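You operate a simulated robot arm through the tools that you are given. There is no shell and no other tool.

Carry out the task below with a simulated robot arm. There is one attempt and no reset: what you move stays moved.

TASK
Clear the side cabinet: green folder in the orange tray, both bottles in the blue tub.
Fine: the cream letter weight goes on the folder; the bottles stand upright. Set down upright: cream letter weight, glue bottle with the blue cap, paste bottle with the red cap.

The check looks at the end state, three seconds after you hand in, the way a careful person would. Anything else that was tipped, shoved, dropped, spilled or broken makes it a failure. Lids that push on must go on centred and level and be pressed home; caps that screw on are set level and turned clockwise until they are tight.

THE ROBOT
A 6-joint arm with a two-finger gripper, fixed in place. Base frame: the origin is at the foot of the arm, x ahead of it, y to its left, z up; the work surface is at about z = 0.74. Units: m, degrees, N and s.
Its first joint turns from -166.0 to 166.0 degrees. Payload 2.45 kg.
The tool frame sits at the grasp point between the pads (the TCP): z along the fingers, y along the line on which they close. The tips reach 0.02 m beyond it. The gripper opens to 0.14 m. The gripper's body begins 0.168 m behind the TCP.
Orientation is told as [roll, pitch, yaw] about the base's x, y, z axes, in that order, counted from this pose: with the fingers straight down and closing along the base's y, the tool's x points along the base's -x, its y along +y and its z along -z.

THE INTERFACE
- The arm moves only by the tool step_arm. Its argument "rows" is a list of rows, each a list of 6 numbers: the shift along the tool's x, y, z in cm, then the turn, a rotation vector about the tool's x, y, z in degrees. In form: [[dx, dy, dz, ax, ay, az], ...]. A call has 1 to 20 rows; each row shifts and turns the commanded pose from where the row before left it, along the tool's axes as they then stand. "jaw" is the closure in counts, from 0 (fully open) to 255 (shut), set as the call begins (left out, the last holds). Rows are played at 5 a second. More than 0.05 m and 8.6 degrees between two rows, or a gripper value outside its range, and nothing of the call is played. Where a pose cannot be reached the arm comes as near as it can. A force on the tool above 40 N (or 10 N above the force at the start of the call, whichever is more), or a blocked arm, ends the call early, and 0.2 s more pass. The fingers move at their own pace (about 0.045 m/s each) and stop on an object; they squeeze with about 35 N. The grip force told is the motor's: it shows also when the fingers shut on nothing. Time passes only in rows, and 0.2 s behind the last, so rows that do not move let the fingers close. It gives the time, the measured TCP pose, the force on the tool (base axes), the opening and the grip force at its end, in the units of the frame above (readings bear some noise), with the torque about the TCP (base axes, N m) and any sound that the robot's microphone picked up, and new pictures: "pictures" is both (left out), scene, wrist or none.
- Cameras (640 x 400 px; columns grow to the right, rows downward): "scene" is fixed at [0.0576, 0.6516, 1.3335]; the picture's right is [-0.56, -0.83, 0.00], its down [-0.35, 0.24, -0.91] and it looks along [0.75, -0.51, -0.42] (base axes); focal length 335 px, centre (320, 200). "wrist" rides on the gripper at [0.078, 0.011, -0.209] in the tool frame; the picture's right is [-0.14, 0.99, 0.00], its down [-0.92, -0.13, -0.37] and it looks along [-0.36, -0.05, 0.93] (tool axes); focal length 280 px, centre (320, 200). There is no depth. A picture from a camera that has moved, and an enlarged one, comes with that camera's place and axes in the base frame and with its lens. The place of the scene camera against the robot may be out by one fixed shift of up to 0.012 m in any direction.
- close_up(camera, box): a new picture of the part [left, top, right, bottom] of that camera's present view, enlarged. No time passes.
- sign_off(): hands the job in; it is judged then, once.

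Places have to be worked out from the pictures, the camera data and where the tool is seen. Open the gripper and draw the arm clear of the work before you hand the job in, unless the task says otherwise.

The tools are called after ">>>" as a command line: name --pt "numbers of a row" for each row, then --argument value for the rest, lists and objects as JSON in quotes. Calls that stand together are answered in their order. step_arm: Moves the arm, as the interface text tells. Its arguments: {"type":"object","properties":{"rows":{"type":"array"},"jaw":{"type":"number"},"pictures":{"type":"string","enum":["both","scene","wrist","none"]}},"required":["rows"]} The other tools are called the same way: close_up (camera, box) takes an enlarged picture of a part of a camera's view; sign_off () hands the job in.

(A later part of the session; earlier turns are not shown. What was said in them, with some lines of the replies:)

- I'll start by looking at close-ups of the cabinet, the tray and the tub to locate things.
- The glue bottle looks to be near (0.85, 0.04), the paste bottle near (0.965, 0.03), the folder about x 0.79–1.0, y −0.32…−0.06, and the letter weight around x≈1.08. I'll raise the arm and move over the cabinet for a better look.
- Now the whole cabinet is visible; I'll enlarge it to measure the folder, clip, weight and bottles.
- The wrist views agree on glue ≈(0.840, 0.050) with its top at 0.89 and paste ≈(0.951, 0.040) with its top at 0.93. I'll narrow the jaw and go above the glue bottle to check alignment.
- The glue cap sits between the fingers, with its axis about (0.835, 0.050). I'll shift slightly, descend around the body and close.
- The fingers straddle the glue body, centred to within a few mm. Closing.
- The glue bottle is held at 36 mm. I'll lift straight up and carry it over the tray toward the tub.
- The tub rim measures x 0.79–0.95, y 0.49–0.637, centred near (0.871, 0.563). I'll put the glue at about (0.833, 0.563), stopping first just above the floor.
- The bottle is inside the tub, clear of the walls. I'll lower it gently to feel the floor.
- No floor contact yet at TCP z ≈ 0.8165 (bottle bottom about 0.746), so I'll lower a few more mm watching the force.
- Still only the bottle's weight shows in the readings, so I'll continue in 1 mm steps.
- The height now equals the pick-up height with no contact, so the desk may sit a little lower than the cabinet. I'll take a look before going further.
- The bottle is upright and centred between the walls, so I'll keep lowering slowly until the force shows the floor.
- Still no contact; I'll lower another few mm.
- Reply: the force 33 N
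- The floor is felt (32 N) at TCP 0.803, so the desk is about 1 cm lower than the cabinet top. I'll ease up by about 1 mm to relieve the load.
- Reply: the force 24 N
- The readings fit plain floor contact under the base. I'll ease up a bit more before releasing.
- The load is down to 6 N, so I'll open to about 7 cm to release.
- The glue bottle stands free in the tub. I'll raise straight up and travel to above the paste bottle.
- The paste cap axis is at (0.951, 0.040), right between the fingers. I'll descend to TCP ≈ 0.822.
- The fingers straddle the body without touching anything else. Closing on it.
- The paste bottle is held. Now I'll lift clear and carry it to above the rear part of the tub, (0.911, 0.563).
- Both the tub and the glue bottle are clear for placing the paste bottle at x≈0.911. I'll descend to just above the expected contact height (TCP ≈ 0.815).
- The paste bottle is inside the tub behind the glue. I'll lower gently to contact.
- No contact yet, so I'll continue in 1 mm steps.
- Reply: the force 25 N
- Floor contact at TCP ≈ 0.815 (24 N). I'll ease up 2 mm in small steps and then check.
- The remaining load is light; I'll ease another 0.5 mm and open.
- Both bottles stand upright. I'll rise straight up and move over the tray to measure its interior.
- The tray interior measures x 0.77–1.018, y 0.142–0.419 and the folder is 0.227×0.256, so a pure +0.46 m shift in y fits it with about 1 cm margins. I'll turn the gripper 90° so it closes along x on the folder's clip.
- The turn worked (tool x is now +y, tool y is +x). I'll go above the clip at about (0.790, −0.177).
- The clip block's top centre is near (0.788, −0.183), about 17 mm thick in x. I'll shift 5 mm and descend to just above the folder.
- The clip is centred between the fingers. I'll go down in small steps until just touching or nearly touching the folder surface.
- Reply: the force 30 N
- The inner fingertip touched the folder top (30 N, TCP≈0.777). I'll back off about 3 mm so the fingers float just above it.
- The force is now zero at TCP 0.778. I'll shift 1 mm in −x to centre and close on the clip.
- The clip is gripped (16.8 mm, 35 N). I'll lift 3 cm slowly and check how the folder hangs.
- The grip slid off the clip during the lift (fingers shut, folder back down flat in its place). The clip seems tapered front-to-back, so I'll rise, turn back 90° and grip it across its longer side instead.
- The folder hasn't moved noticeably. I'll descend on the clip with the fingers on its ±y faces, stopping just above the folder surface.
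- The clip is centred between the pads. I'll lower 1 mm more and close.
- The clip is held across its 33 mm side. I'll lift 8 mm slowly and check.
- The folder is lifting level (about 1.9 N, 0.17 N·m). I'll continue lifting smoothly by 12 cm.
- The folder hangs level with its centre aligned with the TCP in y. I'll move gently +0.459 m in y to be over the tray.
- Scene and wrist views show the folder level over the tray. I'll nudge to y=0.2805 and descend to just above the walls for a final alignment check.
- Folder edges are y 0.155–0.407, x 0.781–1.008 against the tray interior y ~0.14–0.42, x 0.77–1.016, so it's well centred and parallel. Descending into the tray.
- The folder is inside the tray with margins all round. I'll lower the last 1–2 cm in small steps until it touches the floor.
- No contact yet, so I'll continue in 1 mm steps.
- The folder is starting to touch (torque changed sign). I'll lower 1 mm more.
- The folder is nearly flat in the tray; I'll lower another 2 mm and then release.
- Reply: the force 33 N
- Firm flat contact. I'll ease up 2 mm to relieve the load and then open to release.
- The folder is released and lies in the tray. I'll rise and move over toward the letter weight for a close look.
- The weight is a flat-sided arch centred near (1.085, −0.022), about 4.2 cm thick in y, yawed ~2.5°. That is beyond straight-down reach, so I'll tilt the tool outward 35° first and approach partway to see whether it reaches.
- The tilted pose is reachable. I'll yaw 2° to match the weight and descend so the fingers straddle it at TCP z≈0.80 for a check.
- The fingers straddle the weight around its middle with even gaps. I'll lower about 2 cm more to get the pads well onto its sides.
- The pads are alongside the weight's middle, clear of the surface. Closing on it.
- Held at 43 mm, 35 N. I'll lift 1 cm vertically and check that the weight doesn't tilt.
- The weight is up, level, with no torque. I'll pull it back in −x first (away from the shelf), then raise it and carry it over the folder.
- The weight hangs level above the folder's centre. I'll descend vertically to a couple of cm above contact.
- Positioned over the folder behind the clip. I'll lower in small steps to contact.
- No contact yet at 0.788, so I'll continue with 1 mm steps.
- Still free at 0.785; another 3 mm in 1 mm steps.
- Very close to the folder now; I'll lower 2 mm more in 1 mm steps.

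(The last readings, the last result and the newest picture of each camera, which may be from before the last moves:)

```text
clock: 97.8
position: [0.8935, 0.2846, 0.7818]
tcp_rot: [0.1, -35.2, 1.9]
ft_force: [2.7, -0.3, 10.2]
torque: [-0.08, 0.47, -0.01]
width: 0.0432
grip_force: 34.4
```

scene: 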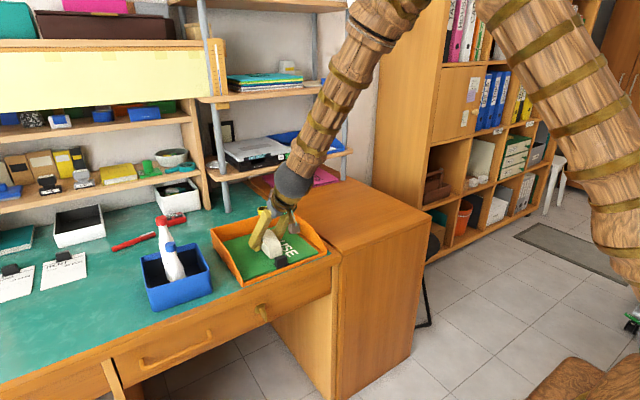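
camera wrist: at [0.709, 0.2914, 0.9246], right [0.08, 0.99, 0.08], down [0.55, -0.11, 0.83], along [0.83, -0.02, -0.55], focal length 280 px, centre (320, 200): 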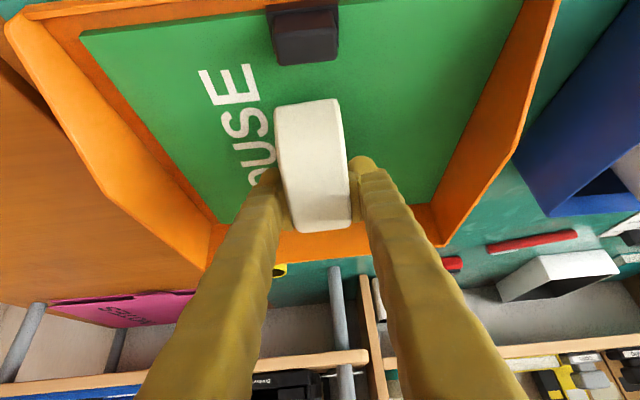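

First contact (10 N, near end touching), so the weight is seated within about 1 mm. I'll open to release it.

>>> step_arm --pt "0 0 0 0 0 0" --pt "0 0 0 0 0 0" --pt "0 0 0 0 0 0" --pt "0 0 0 0 0 0" --jaw 110

>>> close_up --camera "scene" --box '[220, 190, 320, 290]'

>>> close_up --camera "wrist" --box '[180, 40, 460, 260]'

```text
clock: 98.8
position: [0.8924, 0.2853, 0.7802]
tcp_rot: [0.1, -35.1, 1.9]
ft_force: [0.5, 0.8, -0.1]
torque: [0.05, 0.02, -0.02]
width: 0.0797
grip_force: 0.0
camera wrist: at [0.709, 0.291, 0.9062], right [0.08, 0.99, 0.08], down [0.55, -0.11, 0.83], along [0.83, -0.02, -0.55], focal length 280 px, centre (320, 200)
```

scene: 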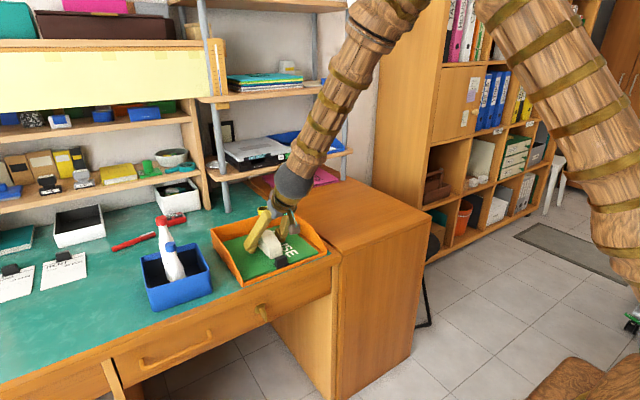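
wrist: 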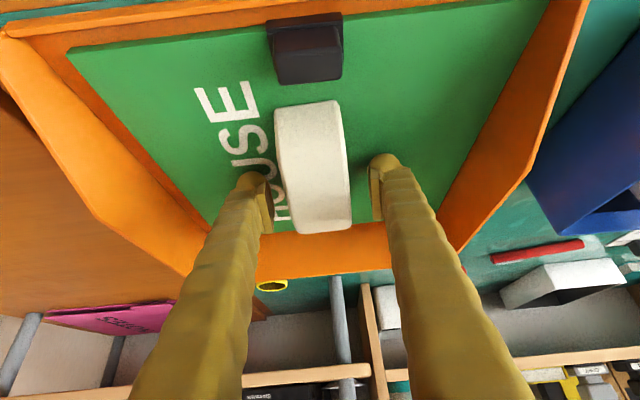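

```text
4.00 times, centred on (270, 240) of scene
camera zoom: at [0.0576, 0.6516, 1.3335], right [-0.56, -0.83, 0.0], down [-0.35, 0.24, -0.91], along [0.75, -0.51, -0.42], focal length 1341 px, centre (520, 40)
```

zoom: 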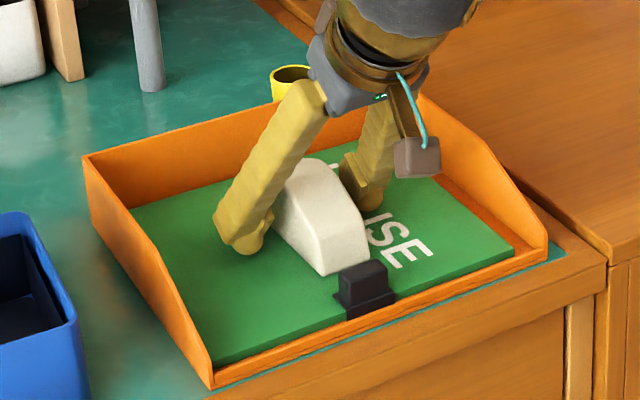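

```text
1.82 times, centred on (320, 150) of wrist
camera zoom: at [0.709, 0.291, 0.9062], right [0.08, 0.99, 0.08], down [0.55, -0.11, 0.83], along [0.83, -0.02, -0.55], focal length 510 px, centre (320, 291)
```

zoom: 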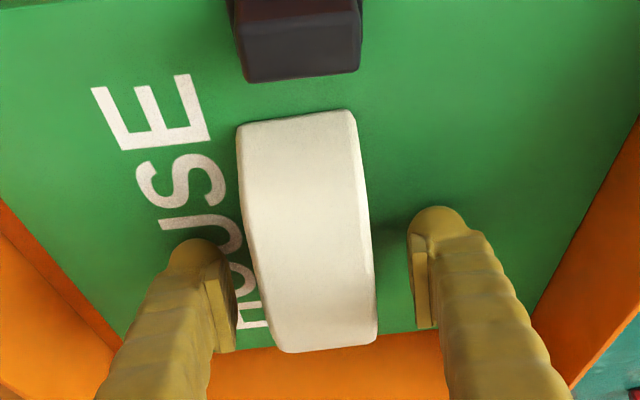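

The weight rests on the folder, upright. I'll withdraw along the finger axis and then raise the arm clear.

>>> step_arm --pt "0 0 -1.5 0 0 0" --pt "0 0 -3 0 0 0" --pt "0 0 -4 0 0 0" --pt "0 0 -4 0 0 0" --pt "-2 0 -3 0 0 0" --pt "-2 0 -3 0 0 0" --pt "0 0 0 0 7 0" --pt "0 0 0 0 7 0" --pt "0 0 0 0 7 0" --pt "0 0 0 0 7 0" --pt "0 0 0 0 7 0" --pt "0 0 -4 0 0 0" --pt "0 -4 -1 0 0 0" --pt "0 -4 0 0 0 0" --pt "0 -4 0 0 0 0" --pt "0 -4 0 0 0 0" --pt "0 0 0 0 0 0" --jaw 110

>>> close_up --camera "scene" --box '[190, 170, 350, 300]'

>>> close_up --camera "scene" --box '[110, 190, 238, 310]'

>>> close_up --camera "wrist" --box '[320, 50, 640, 300]'

```text
clock: 102.4
position: [0.8254, 0.1232, 1.0064]
tcp_rot: [-0.1, -0.1, 1.8]
ft_force: [0.1, 0.1, 0.2]
torque: [-0.02, 0.01, 0.02]
width: 0.0796
grip_force: 0.2
camera wrist: at [0.7469, 0.1323, 1.2143], right [0.1, 0.99, 0.0], down [0.92, -0.1, 0.37], along [0.37, -0.04, -0.93], focal length 280 px, centre (320, 200)
```

scene: 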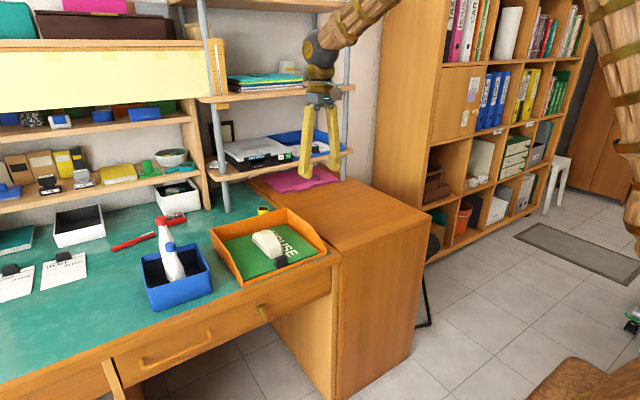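
wrist: 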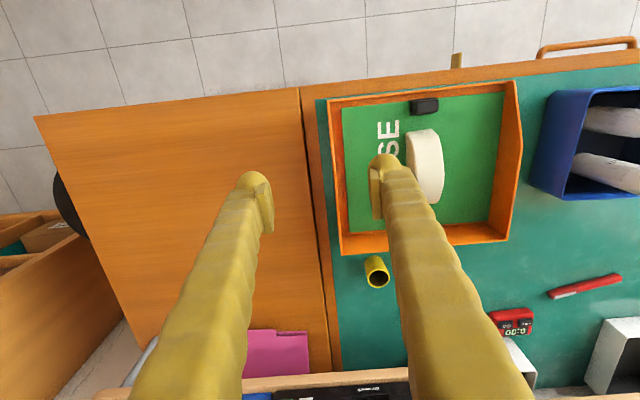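

```text
3.08 times, centred on (270, 235) of scene
camera zoom: at [0.0576, 0.6516, 1.3335], right [-0.56, -0.83, 0.0], down [-0.35, 0.24, -0.91], along [0.75, -0.51, -0.42], focal length 1031 px, centre (474, 92)
```

zoom: 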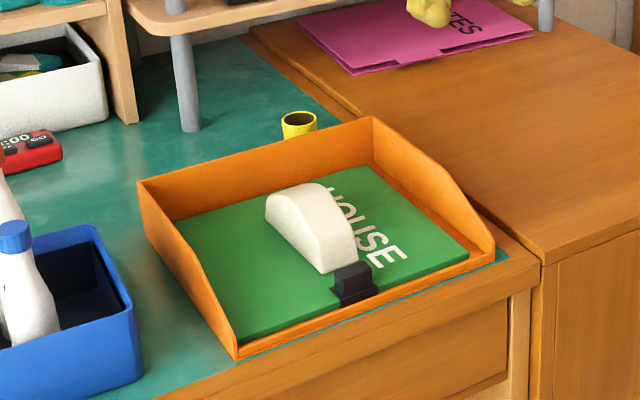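

```text
3.33 times, centred on (174, 250) of scene
camera zoom: at [0.0576, 0.6516, 1.3335], right [-0.56, -0.83, 0.0], down [-0.35, 0.24, -0.91], along [0.75, -0.51, -0.42], focal length 1117 px, centre (807, 33)
```

zoom: 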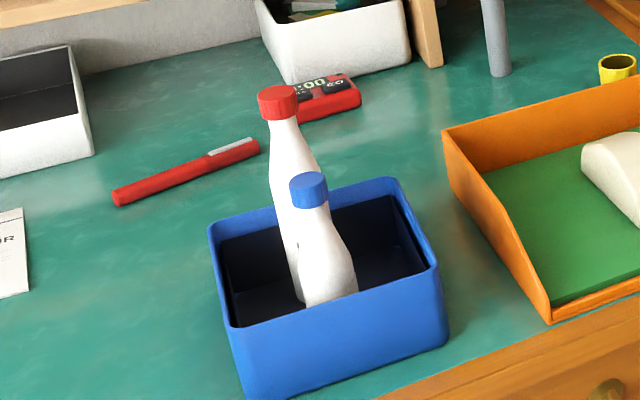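

```text
1.60 times, centred on (480, 175) of wrist
camera zoom: at [0.7469, 0.1323, 1.2143], right [0.1, 0.99, 0.0], down [0.92, -0.1, 0.37], along [0.37, -0.04, -0.93], focal length 449 px, centre (64, 240)
```

zoom: 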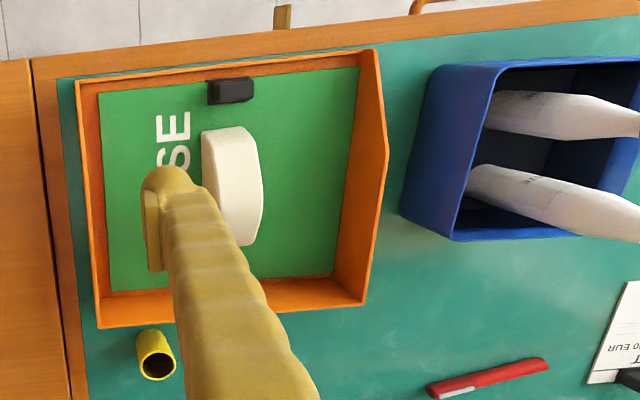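

Everything is in place: folder flat in the tray with the weight upright on it, and both bottles standing in the tub. I'll open the gripper fully and draw the arm further clear before handing in.

>>> step_arm --pt "0 0 -4 0 0 0" --pt "0 0 -4 0 0 0" --pt "2 -3 0 0 0 0" --pt "2 -3 0 0 0 0" --pt "2 -3 0 0 0 0" --pt "0 0 0 0 0 0" --pt "0 0 0 0 0 0" --jaw 0

>>> close_up --camera "scene" --box '[110, 160, 350, 310]'

```text
clock: 104.0
position: [0.7672, 0.0311, 1.0829]
tcp_rot: [0.0, -0.1, 1.9]
ft_force: [-0.4, 0.2, 0.1]
torque: [0.0, 0.01, -0.02]
width: 0.1402
grip_force: 0.1
camera wrist: at [0.6889, 0.0406, 1.2922], right [0.1, 0.99, 0.0], down [0.92, -0.1, 0.37], along [0.37, -0.04, -0.93], focal length 280 px, centre (320, 200)
```

scene: 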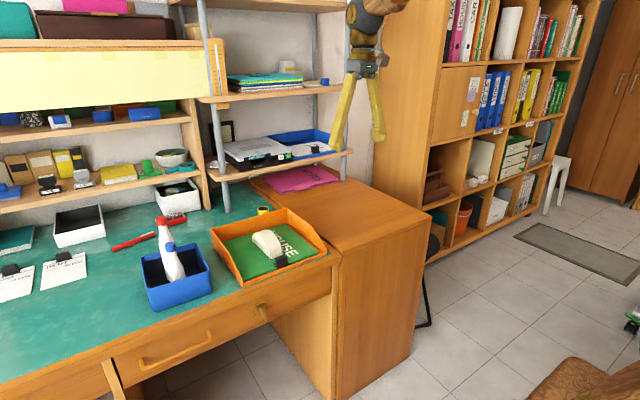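
wrist: 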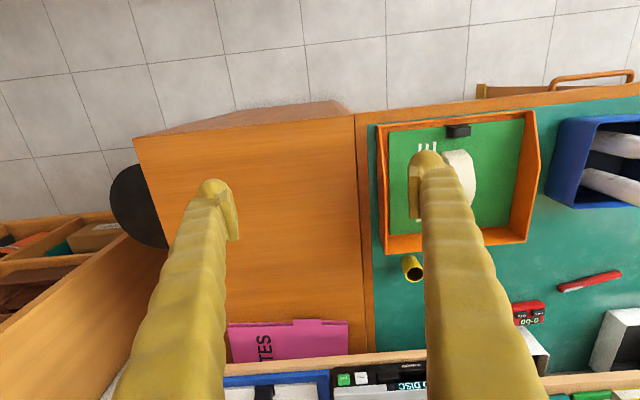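

```text
2.67 times, centred on (230, 235) of scene
camera zoom: at [0.0576, 0.6516, 1.3335], right [-0.56, -0.83, 0.0], down [-0.35, 0.24, -0.91], along [0.75, -0.51, -0.42], focal length 894 px, centre (560, 107)
```

zoom: 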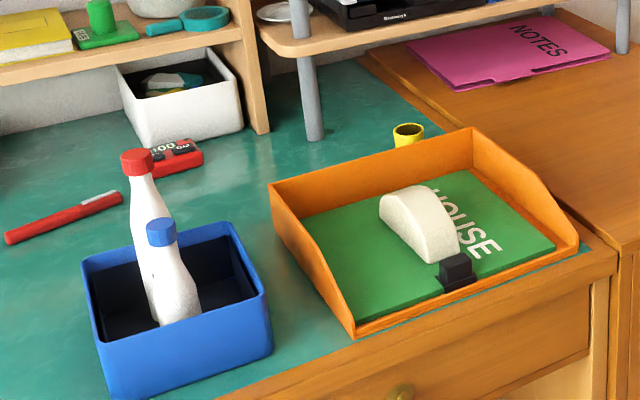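

The final view shows the folder flat in the tray with the weight on it, both bottles upright in the tub, other items undisturbed and the arm clear. Handing in.

>>> sign_off

```text
The job is handed in.
```

The side cabinet is cleared as asked, and I've handed the job in; I haven't seen the check's result.

- **Green folder:** it lies flat in the orange tray.
- **Cream letter weight:** it sits upright on the folder, just behind the clip.
- **Bottles:** the glue bottle (blue cap) and the paste bottle (red cap) both stand upright in the blue tub.

My first grip on the folder's clip slipped off during the lift. The folder dropped back into place with no visible shift, and the second grip held. I left the pink NOTES folder on the cabinet because it wasn't in the task. Nothing else looks disturbed in the last picture, and the arm is clear with the gripper open.
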